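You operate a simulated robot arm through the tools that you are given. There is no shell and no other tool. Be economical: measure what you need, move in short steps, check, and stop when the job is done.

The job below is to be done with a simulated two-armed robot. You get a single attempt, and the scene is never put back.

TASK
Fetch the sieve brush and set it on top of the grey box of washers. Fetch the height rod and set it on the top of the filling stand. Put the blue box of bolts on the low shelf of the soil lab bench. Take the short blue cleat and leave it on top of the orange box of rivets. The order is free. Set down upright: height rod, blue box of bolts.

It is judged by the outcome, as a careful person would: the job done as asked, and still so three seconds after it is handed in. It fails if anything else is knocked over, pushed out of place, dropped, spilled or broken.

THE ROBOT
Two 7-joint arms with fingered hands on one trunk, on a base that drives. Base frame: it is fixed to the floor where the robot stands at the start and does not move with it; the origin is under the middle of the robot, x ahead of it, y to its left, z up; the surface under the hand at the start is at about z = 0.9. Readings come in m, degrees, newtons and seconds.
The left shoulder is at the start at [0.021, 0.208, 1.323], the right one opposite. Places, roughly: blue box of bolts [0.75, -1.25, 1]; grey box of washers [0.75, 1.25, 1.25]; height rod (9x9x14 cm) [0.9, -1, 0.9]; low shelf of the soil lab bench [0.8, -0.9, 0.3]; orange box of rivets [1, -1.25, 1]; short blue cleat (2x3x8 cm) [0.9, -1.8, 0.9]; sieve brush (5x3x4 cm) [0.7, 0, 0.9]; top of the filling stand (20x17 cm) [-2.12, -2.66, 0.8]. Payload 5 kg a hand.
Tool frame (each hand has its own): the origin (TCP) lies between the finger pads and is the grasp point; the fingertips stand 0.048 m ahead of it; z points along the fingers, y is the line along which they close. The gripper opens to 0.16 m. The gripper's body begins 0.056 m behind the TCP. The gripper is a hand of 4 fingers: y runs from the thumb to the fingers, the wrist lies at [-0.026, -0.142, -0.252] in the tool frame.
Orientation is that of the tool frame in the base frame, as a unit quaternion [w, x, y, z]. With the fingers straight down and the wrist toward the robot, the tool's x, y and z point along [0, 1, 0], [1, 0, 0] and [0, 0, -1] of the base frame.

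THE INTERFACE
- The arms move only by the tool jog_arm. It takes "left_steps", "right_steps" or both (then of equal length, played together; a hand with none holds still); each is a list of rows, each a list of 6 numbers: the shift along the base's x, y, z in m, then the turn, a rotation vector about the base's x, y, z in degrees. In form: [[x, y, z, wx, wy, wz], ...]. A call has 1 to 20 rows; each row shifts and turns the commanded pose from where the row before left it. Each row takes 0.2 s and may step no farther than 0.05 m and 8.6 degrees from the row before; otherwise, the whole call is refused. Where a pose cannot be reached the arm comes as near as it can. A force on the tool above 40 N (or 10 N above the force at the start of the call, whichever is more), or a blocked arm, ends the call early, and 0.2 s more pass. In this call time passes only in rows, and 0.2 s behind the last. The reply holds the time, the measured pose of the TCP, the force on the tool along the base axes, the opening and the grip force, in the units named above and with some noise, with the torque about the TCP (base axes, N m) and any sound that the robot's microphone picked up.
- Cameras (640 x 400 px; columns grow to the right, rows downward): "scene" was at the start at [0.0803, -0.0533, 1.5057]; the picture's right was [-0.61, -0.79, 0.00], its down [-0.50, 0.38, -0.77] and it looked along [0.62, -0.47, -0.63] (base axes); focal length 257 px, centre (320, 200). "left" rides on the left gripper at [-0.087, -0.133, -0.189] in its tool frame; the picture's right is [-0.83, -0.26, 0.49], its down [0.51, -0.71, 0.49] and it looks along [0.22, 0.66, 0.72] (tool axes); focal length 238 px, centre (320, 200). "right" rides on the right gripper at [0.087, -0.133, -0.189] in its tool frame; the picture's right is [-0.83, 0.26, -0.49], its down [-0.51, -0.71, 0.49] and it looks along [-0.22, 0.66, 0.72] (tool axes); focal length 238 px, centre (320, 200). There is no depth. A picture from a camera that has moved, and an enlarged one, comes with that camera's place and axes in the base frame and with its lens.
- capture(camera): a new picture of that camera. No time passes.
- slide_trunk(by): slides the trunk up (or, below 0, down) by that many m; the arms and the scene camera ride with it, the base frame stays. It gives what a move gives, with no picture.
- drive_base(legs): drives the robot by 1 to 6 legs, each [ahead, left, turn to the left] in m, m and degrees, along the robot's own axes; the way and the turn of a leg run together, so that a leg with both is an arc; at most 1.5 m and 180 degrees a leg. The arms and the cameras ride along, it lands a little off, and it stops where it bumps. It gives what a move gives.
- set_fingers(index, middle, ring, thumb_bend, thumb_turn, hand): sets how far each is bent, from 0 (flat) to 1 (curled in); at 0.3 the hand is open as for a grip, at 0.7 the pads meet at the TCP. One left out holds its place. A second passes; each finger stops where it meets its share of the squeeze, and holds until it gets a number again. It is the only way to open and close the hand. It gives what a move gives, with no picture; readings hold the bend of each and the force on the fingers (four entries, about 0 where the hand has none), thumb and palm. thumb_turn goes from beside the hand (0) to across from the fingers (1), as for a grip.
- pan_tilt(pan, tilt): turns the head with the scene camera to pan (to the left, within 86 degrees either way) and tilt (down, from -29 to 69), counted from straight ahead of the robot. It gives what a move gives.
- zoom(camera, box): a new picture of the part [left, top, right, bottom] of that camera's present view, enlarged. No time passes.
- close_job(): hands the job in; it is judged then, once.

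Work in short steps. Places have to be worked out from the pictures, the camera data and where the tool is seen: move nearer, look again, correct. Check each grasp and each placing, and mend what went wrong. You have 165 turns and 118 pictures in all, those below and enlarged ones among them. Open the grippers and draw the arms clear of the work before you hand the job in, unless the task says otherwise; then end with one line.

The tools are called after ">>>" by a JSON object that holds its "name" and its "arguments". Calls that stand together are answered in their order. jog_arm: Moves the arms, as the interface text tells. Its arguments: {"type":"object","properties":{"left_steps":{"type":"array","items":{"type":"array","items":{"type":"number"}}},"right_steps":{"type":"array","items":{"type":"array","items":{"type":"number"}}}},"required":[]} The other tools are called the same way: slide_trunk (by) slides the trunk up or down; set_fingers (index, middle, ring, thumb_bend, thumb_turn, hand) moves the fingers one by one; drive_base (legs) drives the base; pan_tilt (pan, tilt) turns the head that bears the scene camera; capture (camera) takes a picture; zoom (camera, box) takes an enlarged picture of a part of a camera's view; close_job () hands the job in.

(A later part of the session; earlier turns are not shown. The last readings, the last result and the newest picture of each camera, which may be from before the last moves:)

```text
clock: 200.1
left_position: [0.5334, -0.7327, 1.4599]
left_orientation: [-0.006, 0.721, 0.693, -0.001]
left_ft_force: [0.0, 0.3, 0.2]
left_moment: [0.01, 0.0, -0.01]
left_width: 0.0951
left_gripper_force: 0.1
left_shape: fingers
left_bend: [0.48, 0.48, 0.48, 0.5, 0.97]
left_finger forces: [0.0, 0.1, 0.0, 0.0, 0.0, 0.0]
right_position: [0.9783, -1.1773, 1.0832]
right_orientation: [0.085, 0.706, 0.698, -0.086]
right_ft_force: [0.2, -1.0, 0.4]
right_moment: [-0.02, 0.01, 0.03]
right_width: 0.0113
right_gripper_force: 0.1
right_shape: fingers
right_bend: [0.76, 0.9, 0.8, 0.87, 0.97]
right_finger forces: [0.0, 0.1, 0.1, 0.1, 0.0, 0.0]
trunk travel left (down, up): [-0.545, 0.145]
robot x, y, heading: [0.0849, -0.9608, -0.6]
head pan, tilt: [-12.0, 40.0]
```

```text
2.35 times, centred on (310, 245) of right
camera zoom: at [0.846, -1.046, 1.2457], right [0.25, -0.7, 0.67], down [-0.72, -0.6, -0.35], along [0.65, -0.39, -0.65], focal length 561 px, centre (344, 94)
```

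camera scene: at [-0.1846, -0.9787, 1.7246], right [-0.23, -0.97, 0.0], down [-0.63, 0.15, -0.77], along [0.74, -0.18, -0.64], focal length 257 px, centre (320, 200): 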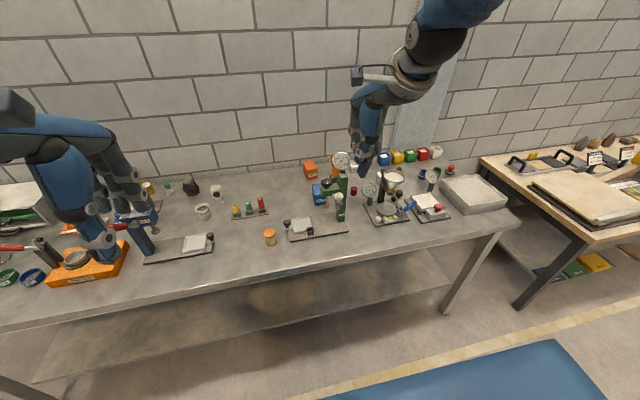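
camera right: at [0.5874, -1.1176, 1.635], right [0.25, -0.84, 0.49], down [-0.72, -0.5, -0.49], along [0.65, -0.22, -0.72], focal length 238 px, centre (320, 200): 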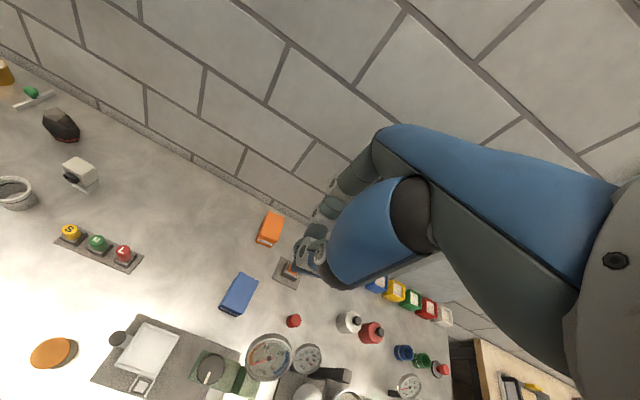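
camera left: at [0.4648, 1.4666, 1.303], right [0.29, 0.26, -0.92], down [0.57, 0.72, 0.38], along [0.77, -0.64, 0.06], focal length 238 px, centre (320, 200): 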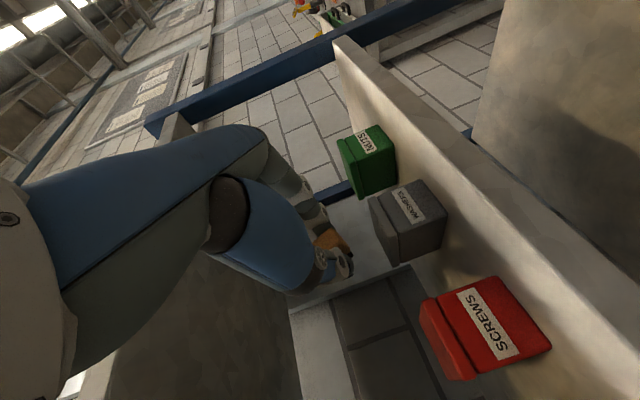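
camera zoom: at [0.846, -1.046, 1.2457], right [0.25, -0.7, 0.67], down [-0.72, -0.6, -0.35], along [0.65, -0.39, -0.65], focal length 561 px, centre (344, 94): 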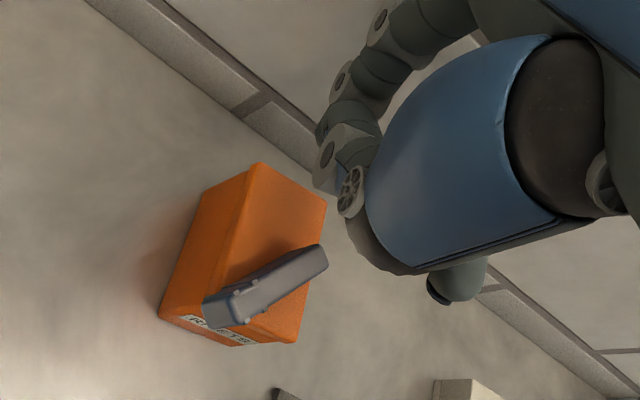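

The cleat slipped out and landed lying on top of the rivets box. Raise the hand straight up away from it and check.

>>> {"name": "jog_arm", "arguments": {"right_steps": [[0, 0, 0.03, 0, 0, 0], [0, 0, 0.04, 0, 0, 0], [0, 0, 0.04, 0, 0, 0], [0, 0, 0.04, 7, 0, 0], [0, 0, 0.04, 7, 0, 0], [-0.03, 0, 0.03, 0, 0, 0], [-0.03, 0, 0.03, 0, 0, 0]]}}

>>> {"name": "zoom", "arguments": {"camera": "scene", "box": [290, 140, 390, 225]}}

```text
clock: 201.7
left_position: [0.5312, -0.7326, 1.46]
left_orientation: [-0.006, 0.721, 0.692, -0.001]
left_ft_force: [-1.1, -0.5, 1.0]
left_moment: [0.03, -0.14, 0.05]
left_width: 0.0951
left_gripper_force: 0.1
left_shape: fingers
left_bend: [0.48, 0.48, 0.48, 0.5, 0.97]
left_finger forces: [0.1, 0.0, 0.0, 0.0, 0.0, 0.0]
right_position: [0.9194, -1.1761, 1.333]
right_orientation: [-0.001, 0.71, 0.704, 0.0]
right_ft_force: [-1.5, 0.2, -0.1]
right_moment: [0.06, -0.2, 0.0]
right_width: 0.0119
right_gripper_force: 0.1
right_shape: fingers
right_bend: [0.77, 0.9, 0.8, 0.88, 0.97]
right_finger forces: [0.0, 0.0, 0.0, 0.1, 0.0, 0.0]
trunk travel left (down, up): [-0.545, 0.145]
robot x, y, heading: [0.0844, -0.9625, -0.4]
head pan, tilt: [-12.0, 40.0]
```

```text
4.71 times, centred on (340, 182) of scene
camera zoom: at [0.1779, -0.9847, 1.7248], right [-0.22, -0.98, 0.0], down [-0.63, 0.14, -0.77], along [0.75, -0.17, -0.64], focal length 1208 px, centre (226, 282)
```

zoom: 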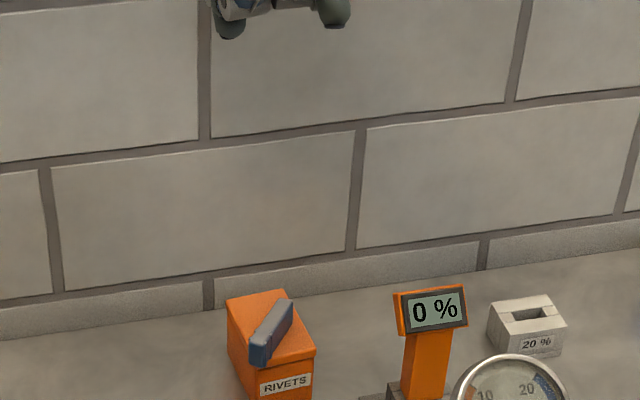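

The cleat lies well on the rivets box. Next the BOLTS box: retract the right hand high and back, then turn the base −25° so the left hand can take it with the wrist on the free left side.

>>> {"name": "jog_arm", "arguments": {"right_steps": [[0, 0, 0.04, 0, 0, 0], [-0.02, 0, 0.04, 0, 0, 0], [-0.045, 0, 0, 0, 0, 0], [-0.045, 0, 0, 0, 0, 0], [-0.045, 0, 0, 0, 0, 0], [-0.045, 0, 0, 0, 0, 0], [-0.045, 0, 0, 0, 0, 0], [-0.045, -0.01, 0, 0, 0, 0], [-0.04, -0.02, 0, 0, 0, 0], [-0.04, -0.02, 0, 0, 0, 0]]}}

>>> {"name": "drive_base", "arguments": {"legs": [[0, 0.09, 0], [0, 0, -25]]}}

```text
clock: 203.9
left_position: [0.5321, -0.7323, 1.4601]
left_orientation: [-0.006, 0.721, 0.693, -0.001]
left_ft_force: [-0.7, -0.3, -0.4]
left_moment: [-0.03, -0.05, 0.02]
left_width: 0.0949
left_gripper_force: 0.1
left_shape: fingers
left_bend: [0.48, 0.48, 0.48, 0.5, 0.97]
left_finger forces: [0.0, 0.0, 0.0, 0.1, 0.0, 0.0]
right_position: [0.6344, -1.1859, 1.4113]
right_orientation: [-0.001, 0.711, 0.703, 0.0]
right_ft_force: [-0.6, -0.2, 0.8]
right_moment: [-0.04, -0.04, -0.02]
right_width: 0.0125
right_gripper_force: 0.0
right_shape: fingers
right_bend: [0.77, 0.9, 0.8, 0.88, 0.97]
right_finger forces: [0.0, 0.0, 0.0, 0.0, 0.0, 0.0]
right hand out of reach, approached as far as the arm can: row 8, 9, 10
trunk travel left (down, up): [-0.545, 0.145]
robot x, y, heading: [0.0839, -0.9667, -0.4]
head pan, tilt: [-12.0, 40.0]
```

```text
clock: 206.3
left_position: [0.5917, -0.8591, 1.4593]
left_orientation: [-0.006, 0.855, 0.518, 0.0]
left_ft_force: [-0.7, -0.2, -0.5]
left_moment: [-0.05, -0.01, 0.0]
left_width: 0.0949
left_gripper_force: 0.0
left_shape: fingers
left_bend: [0.48, 0.48, 0.48, 0.5, 0.97]
left_finger forces: [0.0, 0.1, 0.1, 0.0, 0.0, 0.1]
right_position: [0.4871, -1.3111, 1.4127]
right_orientation: [-0.001, 0.848, 0.529, -0.001]
right_ft_force: [0.6, -0.4, 0.1]
right_moment: [-0.07, -0.03, -0.03]
right_width: 0.0128
right_gripper_force: 0.1
right_shape: fingers
right_bend: [0.77, 0.9, 0.8, 0.89, 0.97]
right_finger forces: [0.0, 0.1, 0.1, 0.0, 0.1, 0.1]
trunk travel left (down, up): [-0.545, 0.145]
robot x, y, heading: [0.0856, -0.8826, -25.5]
head pan, tilt: [-12.0, 40.0]
```

Rotate the left hand: closing axis along y, fingers pitched 30° forward, wrist to the left; and open it.

>>> {"name": "set_fingers", "arguments": {"hand": "left", "index": 0.38, "middle": 0.38, "ring": 0.38, "thumb_bend": 0.38}}

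>>> {"name": "jog_arm", "arguments": {"left_steps": [[0.009, -0.011, -0.013, 1.81, -3.0, -6.77], [0.009, -0.011, -0.013, 1.81, -3.0, -6.77], [0.009, -0.011, -0.013, 1.81, -3.0, -6.77], [0.009, -0.011, -0.013, 1.81, -3.0, -6.77], [0.009, -0.011, -0.013, 1.81, -3.0, -6.77], [0.009, -0.011, -0.013, 1.81, -3.0, -6.77], [0.009, -0.011, -0.013, 1.81, -3.0, -6.77], [0.009, -0.011, -0.013, 1.81, -3.0, -6.77], [0.009, -0.011, -0.013, 1.81, -3.0, -6.77]]}}

>>> {"name": "pan_tilt", "arguments": {"pan": 5, "tilt": 45}}

>>> {"name": "capture", "arguments": {"camera": "scene"}}

```text
clock: 207.3
left_position: [0.59, -0.8595, 1.4604]
left_orientation: [-0.007, 0.856, 0.517, 0.0]
left_ft_force: [0.1, 0.6, 0.1]
left_moment: [0.02, -0.01, 0.03]
left_width: 0.1384
left_gripper_force: 0.0
left_shape: fingers
left_bend: [0.38, 0.38, 0.38, 0.38, 0.97]
left_finger forces: [0.0, 0.0, 0.1, 0.1, 0.0, 0.0]
right_position: [0.4867, -1.3125, 1.4113]
right_orientation: [-0.001, 0.848, 0.53, 0.0]
right_ft_force: [0.1, 0.6, -0.1]
right_moment: [-0.02, -0.02, -0.03]
right_width: 0.0132
right_gripper_force: 0.1
right_shape: fingers
right_bend: [0.77, 0.9, 0.8, 0.89, 0.97]
right_finger forces: [0.0, 0.1, 0.1, 0.0, 0.0, 0.0]
trunk travel left (down, up): [-0.545, 0.145]
robot x, y, heading: [0.0888, -0.8776, -26.2]
head pan, tilt: [-12.0, 40.0]
```

```text
clock: 209.3
left_position: [0.6738, -0.9589, 1.3401]
left_orientation: [-0.005, 0.965, -0.001, 0.262]
left_ft_force: [-0.2, -0.1, -0.2]
left_moment: [0.04, 0.04, -0.02]
left_width: 0.1386
left_gripper_force: 0.1
left_shape: fingers
left_bend: [0.38, 0.38, 0.38, 0.38, 0.97]
left_finger forces: [0.0, 0.0, 0.1, 0.1, 0.0, 0.0]
right_position: [0.4874, -1.3134, 1.4107]
right_orientation: [-0.002, 0.848, 0.53, -0.001]
right_ft_force: [0.5, -0.6, 0.4]
right_moment: [0.01, 0.01, 0.05]
right_width: 0.0135
right_gripper_force: 0.0
right_shape: fingers
right_bend: [0.77, 0.9, 0.8, 0.89, 0.97]
right_finger forces: [0.0, 0.0, 0.0, 0.1, 0.1, 0.1]
trunk travel left (down, up): [-0.545, 0.145]
robot x, y, heading: [0.0856, -0.8804, -26.1]
head pan, tilt: [-12.0, 40.0]
```

```text
clock: 210.1
left_position: [0.6729, -0.9572, 1.3411]
left_orientation: [-0.005, 0.965, 0.0, 0.262]
left_ft_force: [0.1, 0.0, 0.4]
left_moment: [-0.02, 0.0, 0.0]
left_width: 0.1389
left_gripper_force: 0.0
left_shape: fingers
left_bend: [0.38, 0.38, 0.38, 0.38, 0.97]
left_finger forces: [0.0, 0.1, 0.0, 0.0, 0.0, 0.1]
right_position: [0.4858, -1.3134, 1.4119]
right_orientation: [-0.001, 0.848, 0.53, 0.001]
right_ft_force: [-0.4, 0.5, 0.7]
right_moment: [0.01, -0.03, 0.0]
right_width: 0.013
right_gripper_force: 0.0
right_shape: fingers
right_bend: [0.77, 0.9, 0.8, 0.89, 0.97]
right_finger forces: [0.0, 0.0, 0.1, 0.1, 0.0, 0.0]
trunk travel left (down, up): [-0.545, 0.145]
robot x, y, heading: [0.0833, -0.8757, -25.9]
head pan, tilt: [5.0, 45.0]
```

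```text
23 pictures are left
camera scene: at [0.1734, -0.9119, 1.7174], right [-0.36, -0.93, 0.0], down [-0.66, 0.25, -0.71], along [0.66, -0.25, -0.71], focal length 257 px, centre (320, 200)
```

scene: 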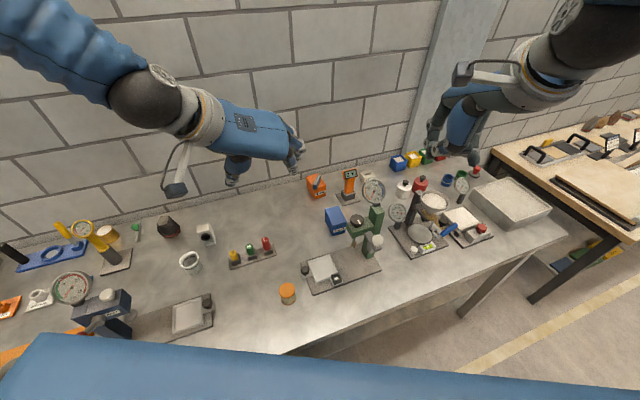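

Pose works, but a 30° pitch would bring the palm near the press head. Reduce the pitch to ~5° while moving toward the spot above the box.

>>> {"name": "set_fingers", "arguments": {"hand": "left", "index": 0.42, "middle": 0.42, "ring": 0.42, "thumb_bend": 0.42}}

>>> {"name": "jog_arm", "arguments": {"left_steps": [[0.03, -0.03, -0.02, 0, 0, 0], [0.03, -0.03, -0.02, 0, 0, 0], [0.03, -0.03, -0.02, 0, 0, 0], [0.02, -0.03, -0.02, 0, 6, 0], [0, -0.03, -0.02, 0, 6, 0], [0, -0.03, -0.02, 0, 6, 0], [0, -0.03, -0.02, 0, 7, 0]]}}

```text
clock: 211.1
left_position: [0.6724, -0.9575, 1.341]
left_orientation: [-0.004, 0.965, -0.001, 0.263]
left_ft_force: [-0.1, -0.5, 0.0]
left_moment: [0.01, 0.01, -0.04]
left_width: 0.1237
left_gripper_force: 0.1
left_shape: fingers
left_bend: [0.42, 0.42, 0.42, 0.42, 0.97]
left_finger forces: [0.1, 0.0, 0.0, 0.0, 0.0, 0.0]
right_position: [0.4874, -1.3123, 1.4115]
right_orientation: [-0.001, 0.848, 0.53, 0.0]
right_ft_force: [-0.1, 0.5, 0.5]
right_moment: [0.03, 0.01, -0.02]
right_width: 0.0134
right_gripper_force: 0.1
right_shape: fingers
right_bend: [0.77, 0.9, 0.8, 0.89, 0.97]
right_finger forces: [0.0, 0.0, 0.0, 0.1, 0.0, 0.0]
trunk travel left (down, up): [-0.545, 0.145]
robot x, y, heading: [0.0873, -0.8796, -25.9]
head pan, tilt: [5.0, 45.0]
```

```text
clock: 212.7
left_position: [0.7857, -1.1651, 1.1967]
left_orientation: [-0.005, 0.999, -0.001, 0.046]
left_ft_force: [1.8, -1.0, 0.2]
left_moment: [0.04, 0.26, -0.03]
left_width: 0.1235
left_gripper_force: 0.0
left_shape: fingers
left_bend: [0.42, 0.42, 0.42, 0.42, 0.97]
left_finger forces: [0.0, 0.0, 0.1, 0.0, 0.0, 0.0]
right_position: [0.4898, -1.3144, 1.4101]
right_orientation: [-0.002, 0.848, 0.53, -0.001]
right_ft_force: [1.1, -0.2, -0.3]
right_moment: [0.05, 0.18, -0.01]
right_width: 0.0135
right_gripper_force: 0.1
right_shape: fingers
right_bend: [0.77, 0.9, 0.8, 0.89, 0.97]
right_finger forces: [0.0, 0.1, 0.0, 0.0, 0.0, 0.0]
trunk travel left (down, up): [-0.545, 0.145]
robot x, y, heading: [0.0876, -0.8768, -26.1]
head pan, tilt: [5.0, 45.0]
```

Reached with a nearly vertical hand. Check position above the box with the left camera and scene.

>>> {"name": "capture", "arguments": {"camera": "left"}}

>>> {"name": "zoom", "arguments": {"camera": "scene", "box": [270, 120, 430, 250]}}

```text
22 pictures are left
camera left: at [0.6801, -1.0351, 1.3775], right [-0.79, 0.26, -0.56], down [0.55, 0.71, -0.44], along [0.28, -0.65, -0.71], focal length 238 px, centre (320, 200)
```

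left: 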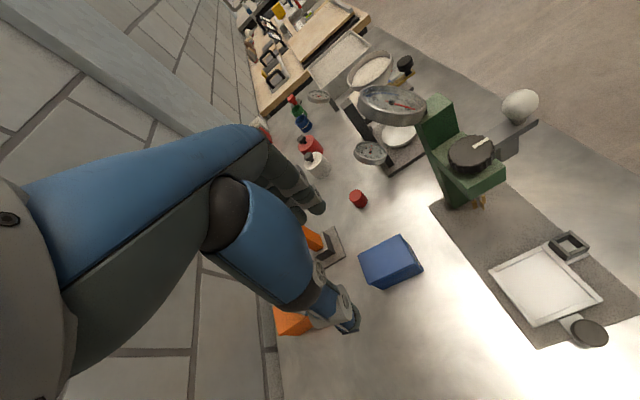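

```text
3.08 times, centred on (350, 185) of scene
camera zoom: at [0.1781, -0.9138, 1.717], right [-0.36, -0.93, 0.0], down [-0.66, 0.25, -0.7], along [0.66, -0.25, -0.71], focal length 790 px, centre (228, 246)
```

zoom: 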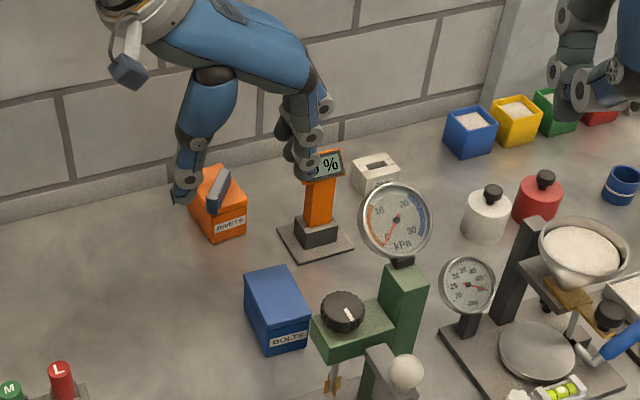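

Box top centre ≈[0.775, -1.206]. Move over it and descend to z ≈0.98.

>>> {"name": "jog_arm", "arguments": {"left_steps": [[-0.007, -0.02, -0.01, 0, 0, 0], [-0.007, -0.021, -0.02, 0, 0, 0], [0, 0, -0.04, 0, 0, 0], [0, 0, -0.04, 0, 0, 0], [0, 0, -0.03, 0, 0, 0], [0, 0, -0.03, 0, 0, 0], [0, 0, -0.03, 0, 0, 0], [0, 0, -0.017, 0, 0, 0]]}}

>>> {"name": "zoom", "arguments": {"camera": "left", "box": [270, 160, 470, 360]}}

```text
clock: 214.5
left_position: [0.7696, -1.208, 0.9837]
left_orientation: [-0.004, 0.999, -0.001, 0.049]
left_ft_force: [0.7, -0.8, 2.1]
left_moment: [0.07, 0.08, -0.05]
left_width: 0.1235
left_gripper_force: 0.0
left_shape: fingers
left_bend: [0.42, 0.42, 0.42, 0.42, 0.97]
left_finger forces: [0.1, 0.0, 0.0, 0.1, 0.0, 0.1]
right_position: [0.4879, -1.314, 1.4117]
right_orientation: [-0.001, 0.848, 0.53, 0.0]
right_ft_force: [0.0, -0.1, -0.4]
right_moment: [-0.02, -0.02, 0.02]
right_width: 0.0135
right_gripper_force: 0.1
right_shape: fingers
right_bend: [0.77, 0.9, 0.8, 0.89, 0.97]
right_finger forces: [0.1, 0.1, 0.1, 0.1, 0.1, 0.0]
trunk travel left (down, up): [-0.545, 0.145]
robot x, y, heading: [0.0824, -0.8802, -26.1]
head pan, tilt: [5.0, 45.0]
```

```text
2.00 times, centred on (370, 260) of left
camera zoom: at [0.664, -1.0766, 1.1645], right [-0.78, 0.26, -0.56], down [0.55, 0.71, -0.43], along [0.28, -0.65, -0.7], focal length 477 px, centre (220, 80)
```

zoom: 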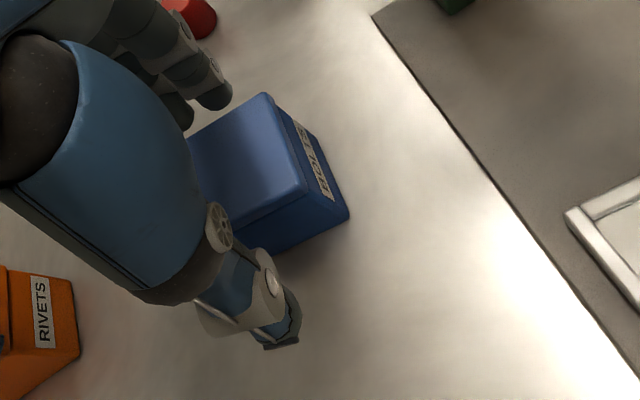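

Fingers straddle the box, front edge at x ≈0.724 so the TCP is over the centre. Close.

>>> {"name": "set_fingers", "arguments": {"hand": "left", "index": 0.75, "middle": 0.75, "ring": 0.75, "thumb_bend": 0.75}}

>>> {"name": "jog_arm", "arguments": {"left_steps": [[0, 0, 0.01, 0, 0, 0], [0, 0, 0.015, 0, 0, 0], [0, 0, 0.02, 0, 0, 0]]}}

>>> {"name": "zoom", "arguments": {"camera": "left", "box": [270, 160, 470, 360]}}

```text
clock: 215.5
left_position: [0.7694, -1.2075, 0.9847]
left_orientation: [-0.005, 0.999, -0.001, 0.047]
left_ft_force: [2.8, -0.1, 6.3]
left_moment: [0.24, 0.16, -0.1]
left_width: 0.0632
left_gripper_force: 27.0
left_shape: fingers
left_bend: [0.58, 0.6, 0.67, 0.59, 0.95]
left_finger forces: [9.6, 8.3, 11.3, 0.0, 24.2, 0.0]
right_position: [0.4869, -1.3139, 1.412]
right_orientation: [-0.001, 0.848, 0.53, 0.0]
right_ft_force: [0.7, 0.6, -0.2]
right_moment: [0.0, -0.02, 0.01]
right_width: 0.0132
right_gripper_force: 0.0
right_shape: fingers
right_bend: [0.77, 0.9, 0.8, 0.89, 0.97]
right_finger forces: [0.0, 0.0, 0.1, 0.0, 0.0, 0.1]
trunk travel left (down, up): [-0.545, 0.145]
robot x, y, heading: [0.0876, -0.8738, -25.9]
head pan, tilt: [5.0, 45.0]
```

```text
clock: 216.3
left_position: [0.7661, -1.2065, 1.0305]
left_orientation: [-0.005, 0.999, -0.002, 0.047]
left_ft_force: [-0.8, 0.9, -2.9]
left_moment: [-0.06, -0.12, 0.03]
left_width: 0.0633
left_gripper_force: 24.2
left_shape: fingers
left_bend: [0.58, 0.6, 0.68, 0.59, 0.95]
left_finger forces: [9.3, 7.6, 9.6, 0.0, 23.1, 0.0]
right_position: [0.4862, -1.3137, 1.4114]
right_orientation: [-0.002, 0.848, 0.53, -0.001]
right_ft_force: [-0.5, 0.2, -0.2]
right_moment: [-0.02, -0.01, -0.04]
right_width: 0.0136
right_gripper_force: 0.1
right_shape: fingers
right_bend: [0.77, 0.9, 0.8, 0.89, 0.97]
right_finger forces: [0.0, 0.1, 0.0, 0.0, 0.0, 0.0]
trunk travel left (down, up): [-0.545, 0.145]
robot x, y, heading: [0.0831, -0.8748, -25.9]
head pan, tilt: [5.0, 45.0]
```

```text
2.00 times, centred on (370, 260) of left
camera zoom: at [0.6613, -1.0764, 1.2115], right [-0.79, 0.27, -0.56], down [0.55, 0.71, -0.43], along [0.28, -0.65, -0.71], focal length 477 px, centre (220, 80)
```

zoom: 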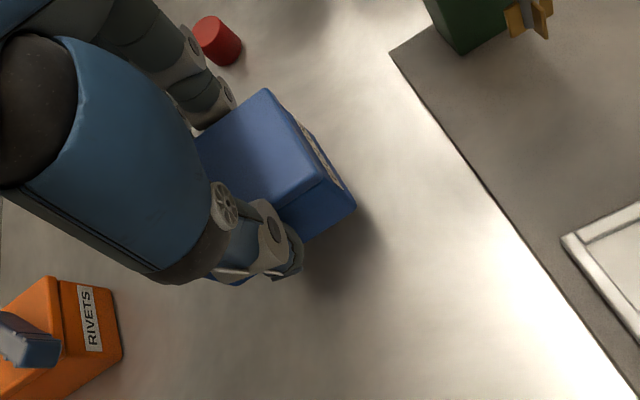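

BOLTS box is held firmly and level (its bottom 0.085 m below TCP). Lift, move left away from the press, and retract.

>>> {"name": "jog_arm", "arguments": {"left_steps": [[0, 0, 0.04, 0, 0, 0], [0, 0.01, 0.04, 0, 0, 0], [0, 0.02, 0.04, 0, 0, 0], [0, 0.03, 0.03, 0, 0, 0], [0, 0.04, 0.02, 0, 0, 0], [0, 0.04, 0.02, 0, 0, 0], [0, 0.04, 0.02, 0, 0, 0], [-0.02, 0.04, 0.0, 0, 0, 0], [-0.03, 0.03, 0, 0, 0, 0], [-0.03, 0.03, 0, 0, 0, 0], [-0.03, 0.02, 0, 0, 0, 0]], "right_steps": [[0, 0, 0.02, 0, 0, 0], [0, 0, 0.02, 0, 0, 0], [0, 0, 0.02, 0, 0, 0], [0, 0, 0.02, 0, 0, 0], [0, 0, 0.02, 0, 0, 0], [0, 0, 0.02, 0, 0, 0], [0, 0, 0.02, 0, 0, 0], [0, 0, 0.02, 0, 0, 0], [0, 0, 0.0, 0, 0, 0], [0, 0, 0, 0, 0, 0], [0, 0, 0, 0, 0, 0]]}}

>>> {"name": "drive_base", "arguments": {"legs": [[-0.45, 0.1, 0], [0, 0, 26]]}}

```text
clock: 218.7
left_position: [0.6557, -0.9096, 1.243]
left_orientation: [-0.003, 0.999, -0.001, 0.048]
left_ft_force: [0.1, 0.2, -2.8]
left_moment: [-0.03, -0.02, 0.02]
left_width: 0.0632
left_gripper_force: 24.3
left_shape: fingers
left_bend: [0.58, 0.6, 0.71, 0.59, 0.95]
left_finger forces: [9.1, 7.4, 9.0, 0.0, 22.7, 0.0]
right_position: [0.4974, -1.3104, 1.544]
right_orientation: [0.012, 0.843, 0.537, 0.022]
right_ft_force: [0.0, 0.0, 0.5]
right_moment: [0.01, -0.05, -0.01]
right_width: 0.0139
right_gripper_force: 0.0
right_shape: fingers
right_bend: [0.77, 0.9, 0.8, 0.89, 0.97]
right_finger forces: [0.0, 0.1, 0.0, 0.0, 0.0, 0.1]
right hand out of reach, approached as far as the arm can: row 1, 2, 3, 4
trunk travel left (down, up): [-0.545, 0.145]
robot x, y, heading: [0.0848, -0.8754, -26.2]
head pan, tilt: [5.0, 45.0]
```

```text
clock: 222.8
left_position: [0.2528, -0.3648, 1.2401]
left_orientation: [-0.015, 0.973, 0.227, 0.045]
left_ft_force: [1.0, -0.2, -2.5]
left_moment: [-0.02, -0.05, 0.03]
left_width: 0.0627
left_gripper_force: 24.3
left_shape: fingers
left_bend: [0.58, 0.6, 0.71, 0.59, 0.95]
left_finger forces: [9.1, 7.5, 8.8, 0.1, 22.8, 0.0]
right_position: [0.2914, -0.7948, 1.5443]
right_orientation: [0.006, 0.699, 0.715, 0.023]
right_ft_force: [-0.3, -0.1, 0.2]
right_moment: [0.0, 0.01, 0.0]
right_width: 0.0137
right_gripper_force: 0.1
right_shape: fingers
right_bend: [0.77, 0.9, 0.8, 0.89, 0.97]
right_finger forces: [0.1, 0.0, 0.0, 0.0, 0.0, 0.0]
trunk travel left (down, up): [-0.545, 0.145]
robot x, y, heading: [-0.2723, -0.5897, 0.7]
head pan, tilt: [5.0, 45.0]
```

Turn the box hand's yaw back to wrist-toward-robot (about the vertical only, so the box stays level), back off a bit more and lower the trunk.

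>>> {"name": "jog_arm", "arguments": {"left_steps": [[0, 0, 0, 0, 0, 8], [0, 0, 0, 0, 0, 8], [0, 0, 0, 0, 0, 8], [0, 0, 0, 0, 0, 8], [0, 0, 0, 0, 0, 8], [0, 0, 0, 0, 0, 8], [0, 0, 0, 0, 0, 8], [0, 0, 0, 0, 0, 7.7]]}}

>>> {"name": "drive_base", "arguments": {"legs": [[-0.15, -0.1, -0.7]]}}

>>> {"name": "slide_trunk", "arguments": {"by": -0.42}}

>>> {"name": "pan_tilt", "arguments": {"pan": 10, "tilt": 45}}

>>> {"name": "capture", "arguments": {"camera": "scene"}}

```text
clock: 224.6
left_position: [0.2527, -0.367, 1.2411]
left_orientation: [-0.037, 0.705, 0.707, 0.031]
left_ft_force: [-0.3, -0.8, -2.4]
left_moment: [0.05, -0.02, 0.01]
left_width: 0.0627
left_gripper_force: 23.9
left_shape: fingers
left_bend: [0.58, 0.6, 0.71, 0.59, 0.95]
left_finger forces: [9.2, 7.5, 8.5, 0.0, 22.6, 0.1]
right_position: [0.2913, -0.7948, 1.5445]
right_orientation: [0.006, 0.699, 0.715, 0.024]
right_ft_force: [0.3, -0.4, -0.1]
right_moment: [0.07, -0.04, 0.02]
right_width: 0.0139
right_gripper_force: 0.0
right_shape: fingers
right_bend: [0.77, 0.9, 0.8, 0.89, 0.97]
right_finger forces: [0.1, 0.0, 0.1, 0.0, 0.1, 0.0]
trunk travel left (down, up): [-0.545, 0.145]
robot x, y, heading: [-0.2693, -0.5945, 0.8]
head pan, tilt: [5.0, 45.0]
```

```text
clock: 226.1
left_position: [0.1101, -0.4674, 1.2395]
left_orientation: [-0.037, 0.708, 0.705, 0.03]
left_ft_force: [0.7, 0.9, -2.1]
left_moment: [-0.06, 0.05, 0.0]
left_width: 0.0626
left_gripper_force: 23.5
left_shape: fingers
left_bend: [0.58, 0.6, 0.71, 0.59, 0.95]
left_finger forces: [9.1, 7.5, 8.5, 0.0, 22.7, 0.0]
right_position: [0.1446, -0.8948, 1.5432]
right_orientation: [0.006, 0.701, 0.713, 0.022]
right_ft_force: [0.1, 0.2, -0.1]
right_moment: [-0.1, 0.06, -0.01]
right_width: 0.0138
right_gripper_force: 0.1
right_shape: fingers
right_bend: [0.77, 0.9, 0.8, 0.89, 0.97]
right_finger forces: [0.1, 0.0, 0.0, 0.1, 0.0, 0.1]
trunk travel left (down, up): [-0.545, 0.145]
robot x, y, heading: [-0.4186, -0.6901, 0.0]
head pan, tilt: [5.0, 45.0]
```

```text
refused: -0.42 is not a number from -0.4 to 0.4
```

```text
clock: 226.7
left_position: [0.1082, -0.4686, 1.2414]
left_orientation: [-0.037, 0.707, 0.705, 0.03]
left_ft_force: [-0.9, -0.1, -2.1]
left_moment: [0.04, -0.09, 0.01]
left_width: 0.0628
left_gripper_force: 24.0
left_shape: fingers
left_bend: [0.58, 0.6, 0.71, 0.59, 0.95]
left_finger forces: [9.1, 7.4, 8.6, 0.0, 22.7, 0.0]
right_position: [0.1426, -0.8975, 1.545]
right_orientation: [0.007, 0.7, 0.714, 0.024]
right_ft_force: [-1.0, -0.5, 0.5]
right_moment: [0.05, -0.07, 0.0]
right_width: 0.014
right_gripper_force: 0.1
right_shape: fingers
right_bend: [0.77, 0.9, 0.8, 0.89, 0.97]
right_finger forces: [0.0, 0.0, 0.1, 0.0, 0.0, 0.0]
trunk travel left (down, up): [-0.545, 0.145]
robot x, y, heading: [-0.4161, -0.6868, 0.2]
head pan, tilt: [10.0, 45.0]
```

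```text
18 pictures are left
camera scene: at [-0.3264, -0.6772, 1.7174], right [0.18, -0.98, 0.0], down [-0.7, -0.12, -0.71], along [0.7, 0.12, -0.71], focal length 257 px, centre (320, 200)
```

scene: 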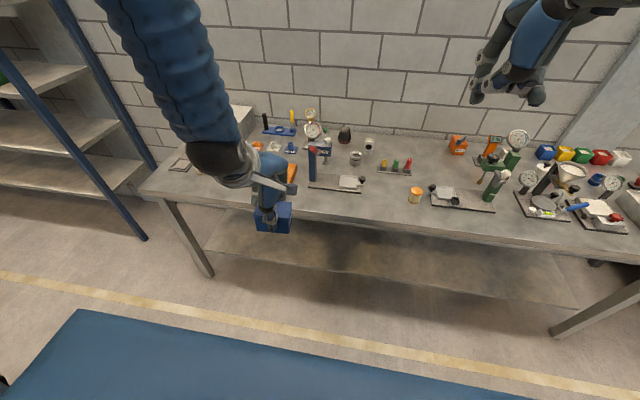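

The shelf is empty; its front edge is at about x 0.49. Lower the trunk by 0.4.

>>> {"name": "slide_trunk", "arguments": {"by": -0.4}}

>>> {"name": "jog_arm", "arguments": {"left_steps": [[0, 0, -0.045, 0, 0, 0], [0, 0, -0.045, 0, 0, 0], [0, 0, -0.045, 0, 0, 0], [0, 0, -0.045, 0, 0, 0], [0, 0, -0.045, 0, 0, 0], [0, 0, -0.045, 0, 0, 0], [0, 0, -0.045, 0, 0, 0], [0, 0, -0.045, 0, 0, 0]]}}

>>> {"name": "capture", "arguments": {"camera": "left"}}

>>> {"name": "capture", "arguments": {"camera": "scene"}}

```text
clock: 230.6
left_position: [0.1084, -0.4678, 0.8413]
left_orientation: [-0.036, 0.707, 0.705, 0.03]
left_ft_force: [-0.5, -0.1, -2.1]
left_moment: [0.04, -0.03, 0.02]
left_width: 0.0629
left_gripper_force: 23.5
left_shape: fingers
left_bend: [0.58, 0.6, 0.71, 0.59, 0.95]
left_finger forces: [9.3, 7.5, 8.5, 0.0, 22.5, 0.0]
right_position: [0.1449, -0.8962, 1.1434]
right_orientation: [0.007, 0.701, 0.713, 0.024]
right_ft_force: [-0.2, -0.2, -0.1]
right_moment: [0.0, -0.01, 0.01]
right_width: 0.0137
right_gripper_force: 0.0
right_shape: fingers
right_bend: [0.77, 0.9, 0.8, 0.89, 0.97]
right_finger forces: [0.0, 0.0, 0.1, 0.0, 0.0, 0.0]
trunk travel left (down, up): [-0.145, 0.545]
robot x, y, heading: [-0.4193, -0.69, -0.1]
head pan, tilt: [10.0, 45.0]
```

```text
clock: 232.4
left_position: [0.1094, -0.4691, 0.4801]
left_orientation: [-0.036, 0.707, 0.705, 0.03]
left_ft_force: [2.3, 0.3, -1.9]
left_moment: [-0.06, 0.17, -0.02]
left_width: 0.0632
left_gripper_force: 23.7
left_shape: fingers
left_bend: [0.58, 0.6, 0.71, 0.59, 0.95]
left_finger forces: [9.1, 7.6, 8.0, 0.1, 22.1, 0.0]
right_position: [0.1444, -0.8964, 1.1433]
right_orientation: [0.005, 0.7, 0.714, 0.023]
right_ft_force: [0.4, -0.8, -0.8]
right_moment: [-0.03, 0.03, 0.0]
right_width: 0.0139
right_gripper_force: 0.0
right_shape: fingers
right_bend: [0.77, 0.9, 0.8, 0.89, 0.97]
right_finger forces: [0.0, 0.1, 0.0, 0.1, 0.0, 0.0]
trunk travel left (down, up): [-0.145, 0.545]
robot x, y, heading: [-0.4172, -0.6925, 0.3]
head pan, tilt: [10.0, 45.0]
```

```text
17 pictures are left
camera left: at [-0.0243, -0.5722, 0.6603], right [-0.27, -0.78, -0.56], down [-0.71, 0.55, -0.44], along [0.65, 0.28, -0.7], focal length 238 px, centre (320, 200)
```

left: 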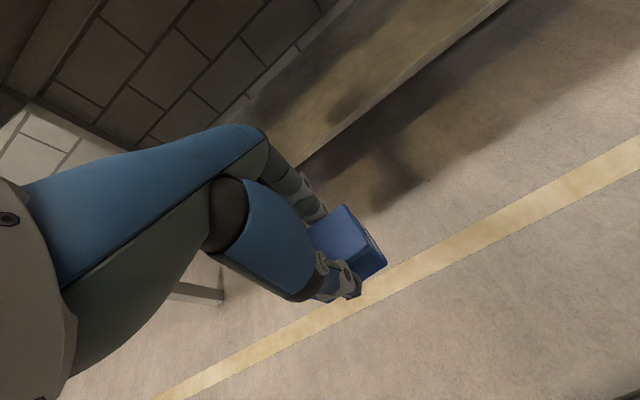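

```text
16 pictures are left
camera scene: at [-0.3251, -0.6763, 1.3172], right [0.18, -0.98, 0.0], down [-0.7, -0.12, -0.71], along [0.7, 0.12, -0.71], focal length 257 px, centre (320, 200)
```

scene: 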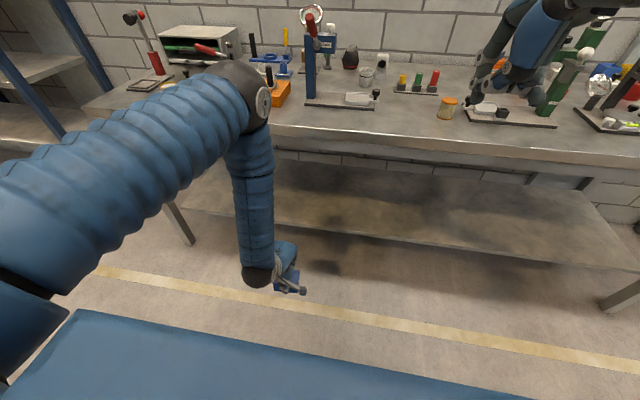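

The forearm is too vertical for reaching under the bench edge; I should extend the arm with the robot farther back and lower the trunk further. First measure the bench and shelf edges with a zoom.

>>> {"name": "zoom", "arguments": {"camera": "scene", "box": [320, 100, 440, 280]}}

```text
2.22 times, centred on (380, 190) of scene
camera zoom: at [-0.3251, -0.6763, 1.3172], right [0.18, -0.98, 0.0], down [-0.7, -0.12, -0.71], along [0.7, 0.12, -0.71], focal length 571 px, centre (187, 222)
```

zoom: 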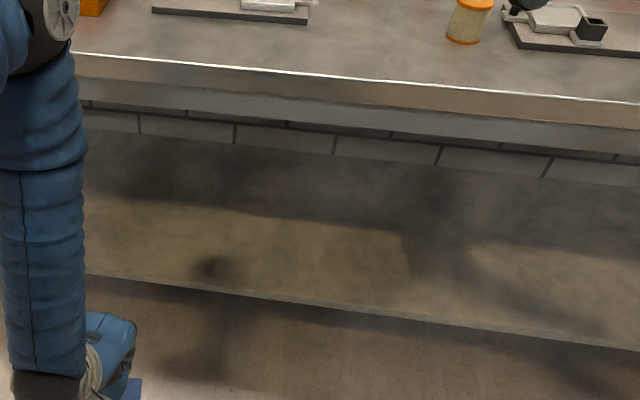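

Bench top edge at x≈0.41 (underside ≈0.86, apron ≈0.79); shelf edge at x≈0.49, z≈0.30. Lower the trunk a further 0.14 and extend the left arm forward to incline the forearm.

>>> {"name": "slide_trunk", "arguments": {"by": -0.14}}

>>> {"name": "jog_arm", "arguments": {"left_steps": [[0.03, 0, 0.03, 0, 0, 0], [0.03, 0, 0.03, 0, 0, 0], [0.03, 0, 0.03, 0, 0, 0], [0.04, 0, 0, 0, 0, 0], [0.04, 0, 0, 0, 0, 0], [0.04, 0, 0, 0, 0, 0], [0.04, 0, 0, 0, 0, 0]]}}

>>> {"name": "capture", "arguments": {"camera": "scene"}}

```text
clock: 234.0
left_position: [0.1077, -0.4697, 0.3418]
left_orientation: [-0.036, 0.708, 0.705, 0.03]
left_ft_force: [0.7, 0.5, -1.7]
left_moment: [-0.01, -0.04, 0.0]
left_width: 0.0631
left_gripper_force: 23.9
left_shape: fingers
left_bend: [0.58, 0.6, 0.71, 0.59, 0.95]
left_finger forces: [9.1, 7.5, 8.0, 0.0, 22.2, 0.0]
right_position: [0.1442, -0.8958, 1.0035]
right_orientation: [0.007, 0.7, 0.713, 0.023]
right_ft_force: [-0.2, -0.4, -0.1]
right_moment: [-0.01, -0.04, -0.02]
right_width: 0.0142
right_gripper_force: 0.1
right_shape: fingers
right_bend: [0.77, 0.9, 0.8, 0.89, 0.97]
right_finger forces: [0.0, 0.1, 0.0, 0.0, 0.0, 0.0]
trunk travel left (down, up): [-0.005, 0.685]
robot x, y, heading: [-0.4197, -0.6891, -0.0]
head pan, tilt: [10.0, 45.0]
```

```text
clock: 235.6
left_position: [0.3529, -0.4675, 0.4287]
left_orientation: [-0.038, 0.708, 0.705, 0.028]
left_ft_force: [-2.1, 0.4, -4.2]
left_moment: [-0.04, -0.16, 0.02]
left_width: 0.0629
left_gripper_force: 22.9
left_shape: fingers
left_bend: [0.58, 0.6, 0.71, 0.59, 0.95]
left_finger forces: [8.9, 7.8, 7.8, 0.0, 22.3, 0.0]
right_position: [0.1433, -0.8958, 1.0038]
right_orientation: [0.005, 0.7, 0.714, 0.023]
right_ft_force: [0.1, -0.8, -0.3]
right_moment: [0.02, -0.01, 0.0]
right_width: 0.0137
right_gripper_force: 0.1
right_shape: fingers
right_bend: [0.77, 0.9, 0.8, 0.89, 0.97]
right_finger forces: [0.1, 0.1, 0.0, 0.0, 0.0, 0.1]
trunk travel left (down, up): [-0.005, 0.685]
robot x, y, heading: [-0.4201, -0.6929, 0.1]
head pan, tilt: [10.0, 45.0]
```

```text
14 pictures are left
camera scene: at [-0.3252, -0.6767, 1.1772], right [0.18, -0.98, 0.0], down [-0.7, -0.12, -0.71], along [0.7, 0.12, -0.71], focal length 257 px, centre (320, 200)
```

scene: 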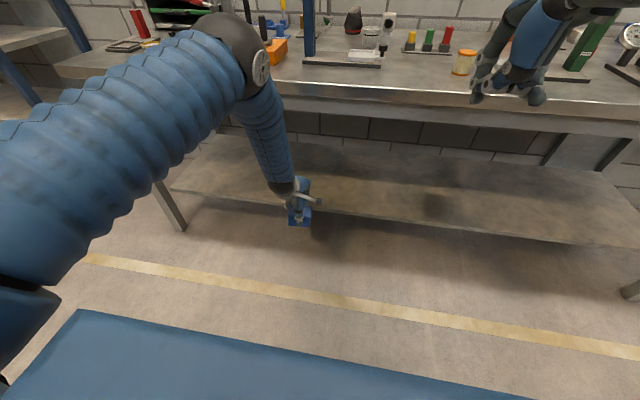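

Forearm now inclines nicely. Extend 5 cm more, raise the right hand a little, then drive forward 0.155 m.

>>> {"name": "jog_arm", "arguments": {"left_steps": [[0.025, 0, 0, 0, 0, 0], [0.025, 0, 0, 0, 0, 0], [0, 0, 0, 0, 0, 0]], "right_steps": [[0, 0, 0.04, 0, 0, 0], [0, 0, 0.04, 0, 0, 0], [0, 0, 0.03, 0, 0, 0]]}}

>>> {"name": "drive_base", "arguments": {"legs": [[0.155, 0, 0]]}}

>>> {"name": "capture", "arguments": {"camera": "scene"}}

>>> {"name": "capture", "arguments": {"camera": "left"}}

```text
clock: 236.4
left_position: [0.4034, -0.4682, 0.4322]
left_orientation: [-0.038, 0.708, 0.704, 0.031]
left_ft_force: [-1.3, -0.1, -1.9]
left_moment: [-0.01, -0.02, 0.02]
left_width: 0.0628
left_gripper_force: 23.1
left_shape: fingers
left_bend: [0.58, 0.6, 0.71, 0.59, 0.95]
left_finger forces: [8.9, 7.8, 7.8, 0.0, 22.2, 0.1]
right_position: [0.1475, -0.8959, 1.1142]
right_orientation: [0.006, 0.701, 0.713, 0.024]
right_ft_force: [-0.2, -0.5, -0.6]
right_moment: [-0.02, -0.05, -0.02]
right_width: 0.0138
right_gripper_force: 0.0
right_shape: fingers
right_bend: [0.77, 0.9, 0.8, 0.89, 0.97]
right_finger forces: [0.1, 0.0, 0.1, 0.0, 0.1, 0.0]
trunk travel left (down, up): [-0.005, 0.685]
robot x, y, heading: [-0.4181, -0.6855, 0.4]
head pan, tilt: [10.0, 45.0]
```

```text
clock: 237.8
left_position: [0.5592, -0.4714, 0.4314]
left_orientation: [-0.037, 0.71, 0.703, 0.03]
left_ft_force: [-0.2, 0.4, -3.3]
left_moment: [-0.02, -0.03, -0.01]
left_width: 0.063
left_gripper_force: 23.8
left_shape: fingers
left_bend: [0.58, 0.6, 0.71, 0.59, 0.95]
left_finger forces: [9.1, 7.8, 7.7, 0.0, 22.2, 0.0]
right_position: [0.3022, -0.8999, 1.113]
right_orientation: [0.006, 0.701, 0.712, 0.024]
right_ft_force: [0.6, -0.7, -1.2]
right_moment: [0.04, 0.09, 0.01]
right_width: 0.0138
right_gripper_force: 0.0
right_shape: fingers
right_bend: [0.77, 0.9, 0.8, 0.89, 0.97]
right_finger forces: [0.0, 0.0, 0.0, 0.0, 0.1, 0.0]
trunk travel left (down, up): [-0.005, 0.685]
robot x, y, heading: [-0.261, -0.6895, -0.3]
head pan, tilt: [10.0, 45.0]
```

```text
13 pictures are left
camera scene: at [-0.1694, -0.677, 1.1771], right [0.17, -0.98, 0.0], down [-0.7, -0.12, -0.71], along [0.7, 0.12, -0.71], focal length 257 px, centre (320, 200)
```

scene: 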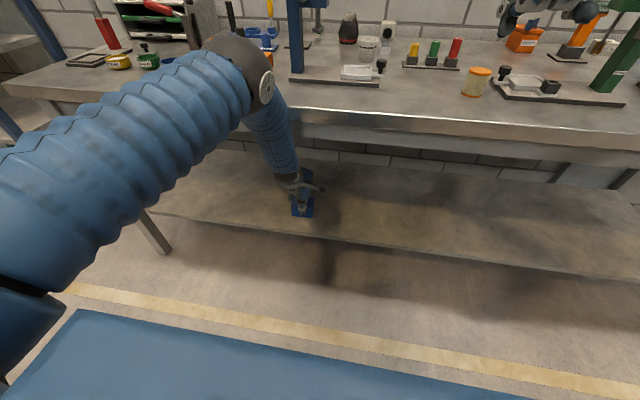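

```text
12 pictures are left
camera left: at [0.4264, -0.5738, 0.6117], right [-0.27, -0.78, -0.56], down [-0.71, 0.56, -0.43], along [0.65, 0.28, -0.71], focal length 238 px, centre (320, 200)
```

left: 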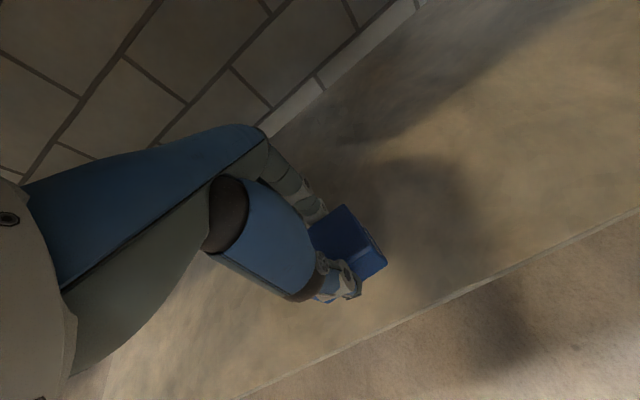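

The box is over the shelf (edge at x≈0.48, box at 0.53–0.59). Lower to contact, expected at TCP z ≈0.385.

>>> {"name": "jog_arm", "arguments": {"left_steps": [[0, 0, -0.025, 0, 0, 0], [0, 0, -0.01, 0, 0, 0], [0, 0, -0.005, 0, 0, 0]]}}

```text
clock: 238.6
left_position: [0.5587, -0.4708, 0.3904]
left_orientation: [-0.037, 0.709, 0.703, 0.03]
left_ft_force: [-0.6, 0.1, -2.9]
left_moment: [0.01, 0.0, -0.01]
left_width: 0.0631
left_gripper_force: 23.3
left_shape: fingers
left_bend: [0.58, 0.6, 0.71, 0.59, 0.95]
left_finger forces: [9.0, 7.8, 7.8, 0.0, 22.2, 0.1]
right_position: [0.3012, -0.8993, 1.1137]
right_orientation: [0.006, 0.702, 0.712, 0.024]
right_ft_force: [-0.2, -0.6, -0.5]
right_moment: [-0.01, 0.02, 0.0]
right_width: 0.0141
right_gripper_force: 0.1
right_shape: fingers
right_bend: [0.77, 0.9, 0.8, 0.89, 0.97]
right_finger forces: [0.0, 0.1, 0.0, 0.1, 0.0, 0.1]
trunk travel left (down, up): [-0.005, 0.685]
robot x, y, heading: [-0.2632, -0.6904, -0.0]
head pan, tilt: [10.0, 45.0]
```

Not yet touching; a few more millimetres.

>>> {"name": "jog_arm", "arguments": {"left_steps": [[0, 0, -0.004, 0, 0, 0], [0, 0, -0.003, 0, 0, 0]]}}

```text
clock: 239.2
left_position: [0.56, -0.4709, 0.3856]
left_orientation: [-0.036, 0.71, 0.703, 0.03]
left_ft_force: [-1.5, 0.6, 5.8]
left_moment: [-0.36, 0.45, -0.14]
left_width: 0.0627
left_gripper_force: 25.3
left_shape: fingers
left_bend: [0.58, 0.6, 0.71, 0.59, 0.95]
left_finger forces: [8.9, 7.9, 9.3, 0.0, 23.7, 0.0]
right_position: [0.3009, -0.8995, 1.1134]
right_orientation: [0.006, 0.701, 0.713, 0.024]
right_ft_force: [0.1, 1.4, 0.1]
right_moment: [0.01, 0.02, 0.01]
right_width: 0.0137
right_gripper_force: 0.1
right_shape: fingers
right_bend: [0.77, 0.9, 0.8, 0.89, 0.97]
right_finger forces: [0.1, 0.0, 0.1, 0.0, 0.0, 0.0]
trunk travel left (down, up): [-0.005, 0.685]
robot x, y, heading: [-0.2623, -0.6912, -0.1]
head pan, tilt: [10.0, 45.0]
```

Contact at 0.3856 as expected (shelf z = 0.30). Release and look.

>>> {"name": "set_fingers", "arguments": {"hand": "left", "index": 0.5, "middle": 0.5, "ring": 0.5, "thumb_bend": 0.5}}

>>> {"name": "set_fingers", "arguments": {"hand": "left", "index": 0.4, "middle": 0.4, "ring": 0.4, "thumb_bend": 0.4}}

>>> {"name": "capture", "arguments": {"camera": "left"}}

```text
clock: 240.2
left_position: [0.5575, -0.4705, 0.3856]
left_orientation: [-0.036, 0.709, 0.703, 0.029]
left_ft_force: [-0.3, 0.5, 0.9]
left_moment: [0.0, -0.05, 0.0]
left_width: 0.0905
left_gripper_force: 0.1
left_shape: fingers
left_bend: [0.5, 0.5, 0.5, 0.5, 0.97]
left_finger forces: [0.0, 0.1, 0.0, 0.0, 0.0, 0.0]
right_position: [0.3015, -0.8993, 1.1124]
right_orientation: [0.006, 0.702, 0.712, 0.023]
right_ft_force: [-0.7, -0.3, 0.4]
right_moment: [0.02, 0.02, 0.02]
right_width: 0.0139
right_gripper_force: 0.0
right_shape: fingers
right_bend: [0.77, 0.9, 0.8, 0.89, 0.97]
right_finger forces: [0.0, 0.1, 0.1, 0.0, 0.1, 0.0]
trunk travel left (down, up): [-0.005, 0.685]
robot x, y, heading: [-0.2616, -0.692, -0.2]
head pan, tilt: [10.0, 45.0]
```

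```text
clock: 241.2
left_position: [0.559, -0.4706, 0.3841]
left_orientation: [-0.037, 0.71, 0.703, 0.03]
left_ft_force: [-0.6, 0.4, 0.5]
left_moment: [-0.04, 0.01, 0.0]
left_width: 0.1306
left_gripper_force: 0.0
left_shape: fingers
left_bend: [0.4, 0.4, 0.4, 0.4, 0.97]
left_finger forces: [0.0, 0.0, 0.1, 0.1, 0.0, 0.1]
right_position: [0.3005, -0.9002, 1.1145]
right_orientation: [0.006, 0.702, 0.712, 0.023]
right_ft_force: [0.3, -0.2, -0.7]
right_moment: [0.0, 0.0, 0.01]
right_width: 0.0138
right_gripper_force: 0.1
right_shape: fingers
right_bend: [0.77, 0.9, 0.8, 0.89, 0.97]
right_finger forces: [0.0, 0.0, 0.0, 0.0, 0.0, 0.1]
trunk travel left (down, up): [-0.005, 0.685]
robot x, y, heading: [-0.269, -0.6877, -0.3]
head pan, tilt: [10.0, 45.0]
```

```text
11 pictures are left
camera left: at [0.4251, -0.5737, 0.5654], right [-0.27, -0.78, -0.56], down [-0.71, 0.56, -0.43], along [0.65, 0.28, -0.71], focal length 238 px, centre (320, 200)
```

left: 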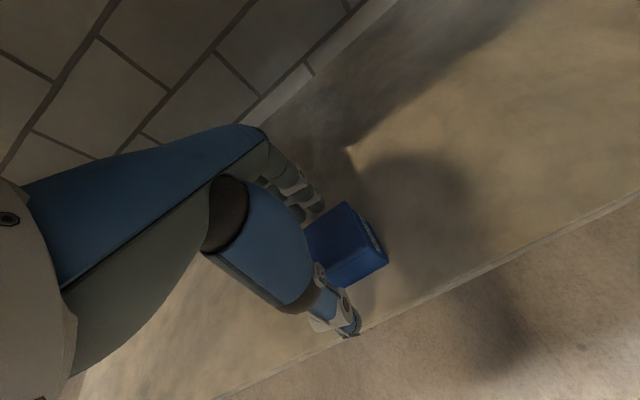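

Box released and standing on the shelf. Raise the hand 7.5 cm, then back the robot out.

>>> {"name": "jog_arm", "arguments": {"left_steps": [[0, 0, 0.025, 0, 0, 0], [0, 0, 0.025, 0, 0, 0], [0, 0, 0.025, 0, 0, 0]]}}

>>> {"name": "drive_base", "arguments": {"legs": [[-0.4, 0, 0]]}}

>>> {"name": "capture", "arguments": {"camera": "scene"}}

```text
clock: 242.0
left_position: [0.5573, -0.4727, 0.4619]
left_orientation: [-0.037, 0.71, 0.703, 0.03]
left_ft_force: [-1.0, -0.1, -0.9]
left_moment: [0.03, -0.11, -0.01]
left_width: 0.1308
left_gripper_force: 0.1
left_shape: fingers
left_bend: [0.4, 0.4, 0.4, 0.4, 0.97]
left_finger forces: [0.0, 0.0, 0.0, 0.1, 0.1, 0.0]
right_position: [0.3006, -0.8999, 1.1148]
right_orientation: [0.007, 0.702, 0.712, 0.024]
right_ft_force: [-0.6, -0.7, 0.4]
right_moment: [-0.01, -0.03, -0.03]
right_width: 0.0137
right_gripper_force: 0.0
right_shape: fingers
right_bend: [0.77, 0.9, 0.8, 0.89, 0.97]
right_finger forces: [0.0, 0.1, 0.1, 0.0, 0.0, 0.1]
trunk travel left (down, up): [-0.005, 0.685]
robot x, y, heading: [-0.2633, -0.69, 0.0]
head pan, tilt: [10.0, 45.0]
```

```text
clock: 244.5
left_position: [0.1619, -0.4733, 0.4625]
left_orientation: [-0.037, 0.71, 0.702, 0.031]
left_ft_force: [0.4, -0.1, 0.1]
left_moment: [-0.02, -0.04, 0.02]
left_width: 0.1309
left_gripper_force: 0.0
left_shape: fingers
left_bend: [0.4, 0.4, 0.4, 0.4, 0.97]
left_finger forces: [0.0, 0.1, 0.1, 0.1, 0.1, 0.0]
right_position: [-0.0985, -0.8983, 1.1131]
right_orientation: [0.007, 0.702, 0.711, 0.024]
right_ft_force: [-0.4, 0.7, 0.2]
right_moment: [-0.01, -0.05, 0.0]
right_width: 0.0137
right_gripper_force: 0.0
right_shape: fingers
right_bend: [0.77, 0.9, 0.8, 0.89, 0.97]
right_finger forces: [0.0, 0.0, 0.0, 0.1, 0.1, 0.0]
trunk travel left (down, up): [-0.005, 0.685]
robot x, y, heading: [-0.662, -0.6887, -0.0]
head pan, tilt: [10.0, 45.0]
```

```text
10 pictures are left
camera scene: at [-0.5692, -0.6763, 1.1774], right [0.17, -0.99, 0.0], down [-0.7, -0.12, -0.71], along [0.7, 0.12, -0.71], focal length 257 px, centre (320, 200)
```

scene: 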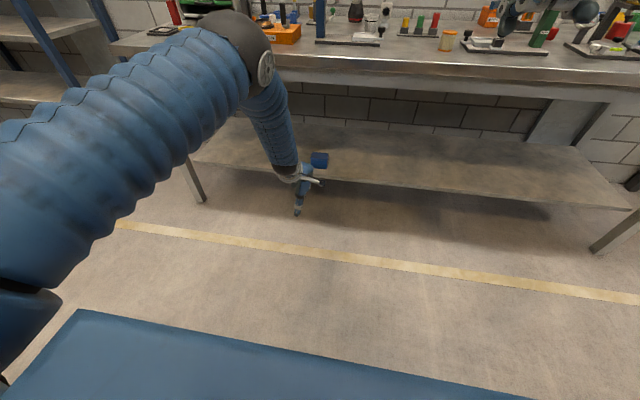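

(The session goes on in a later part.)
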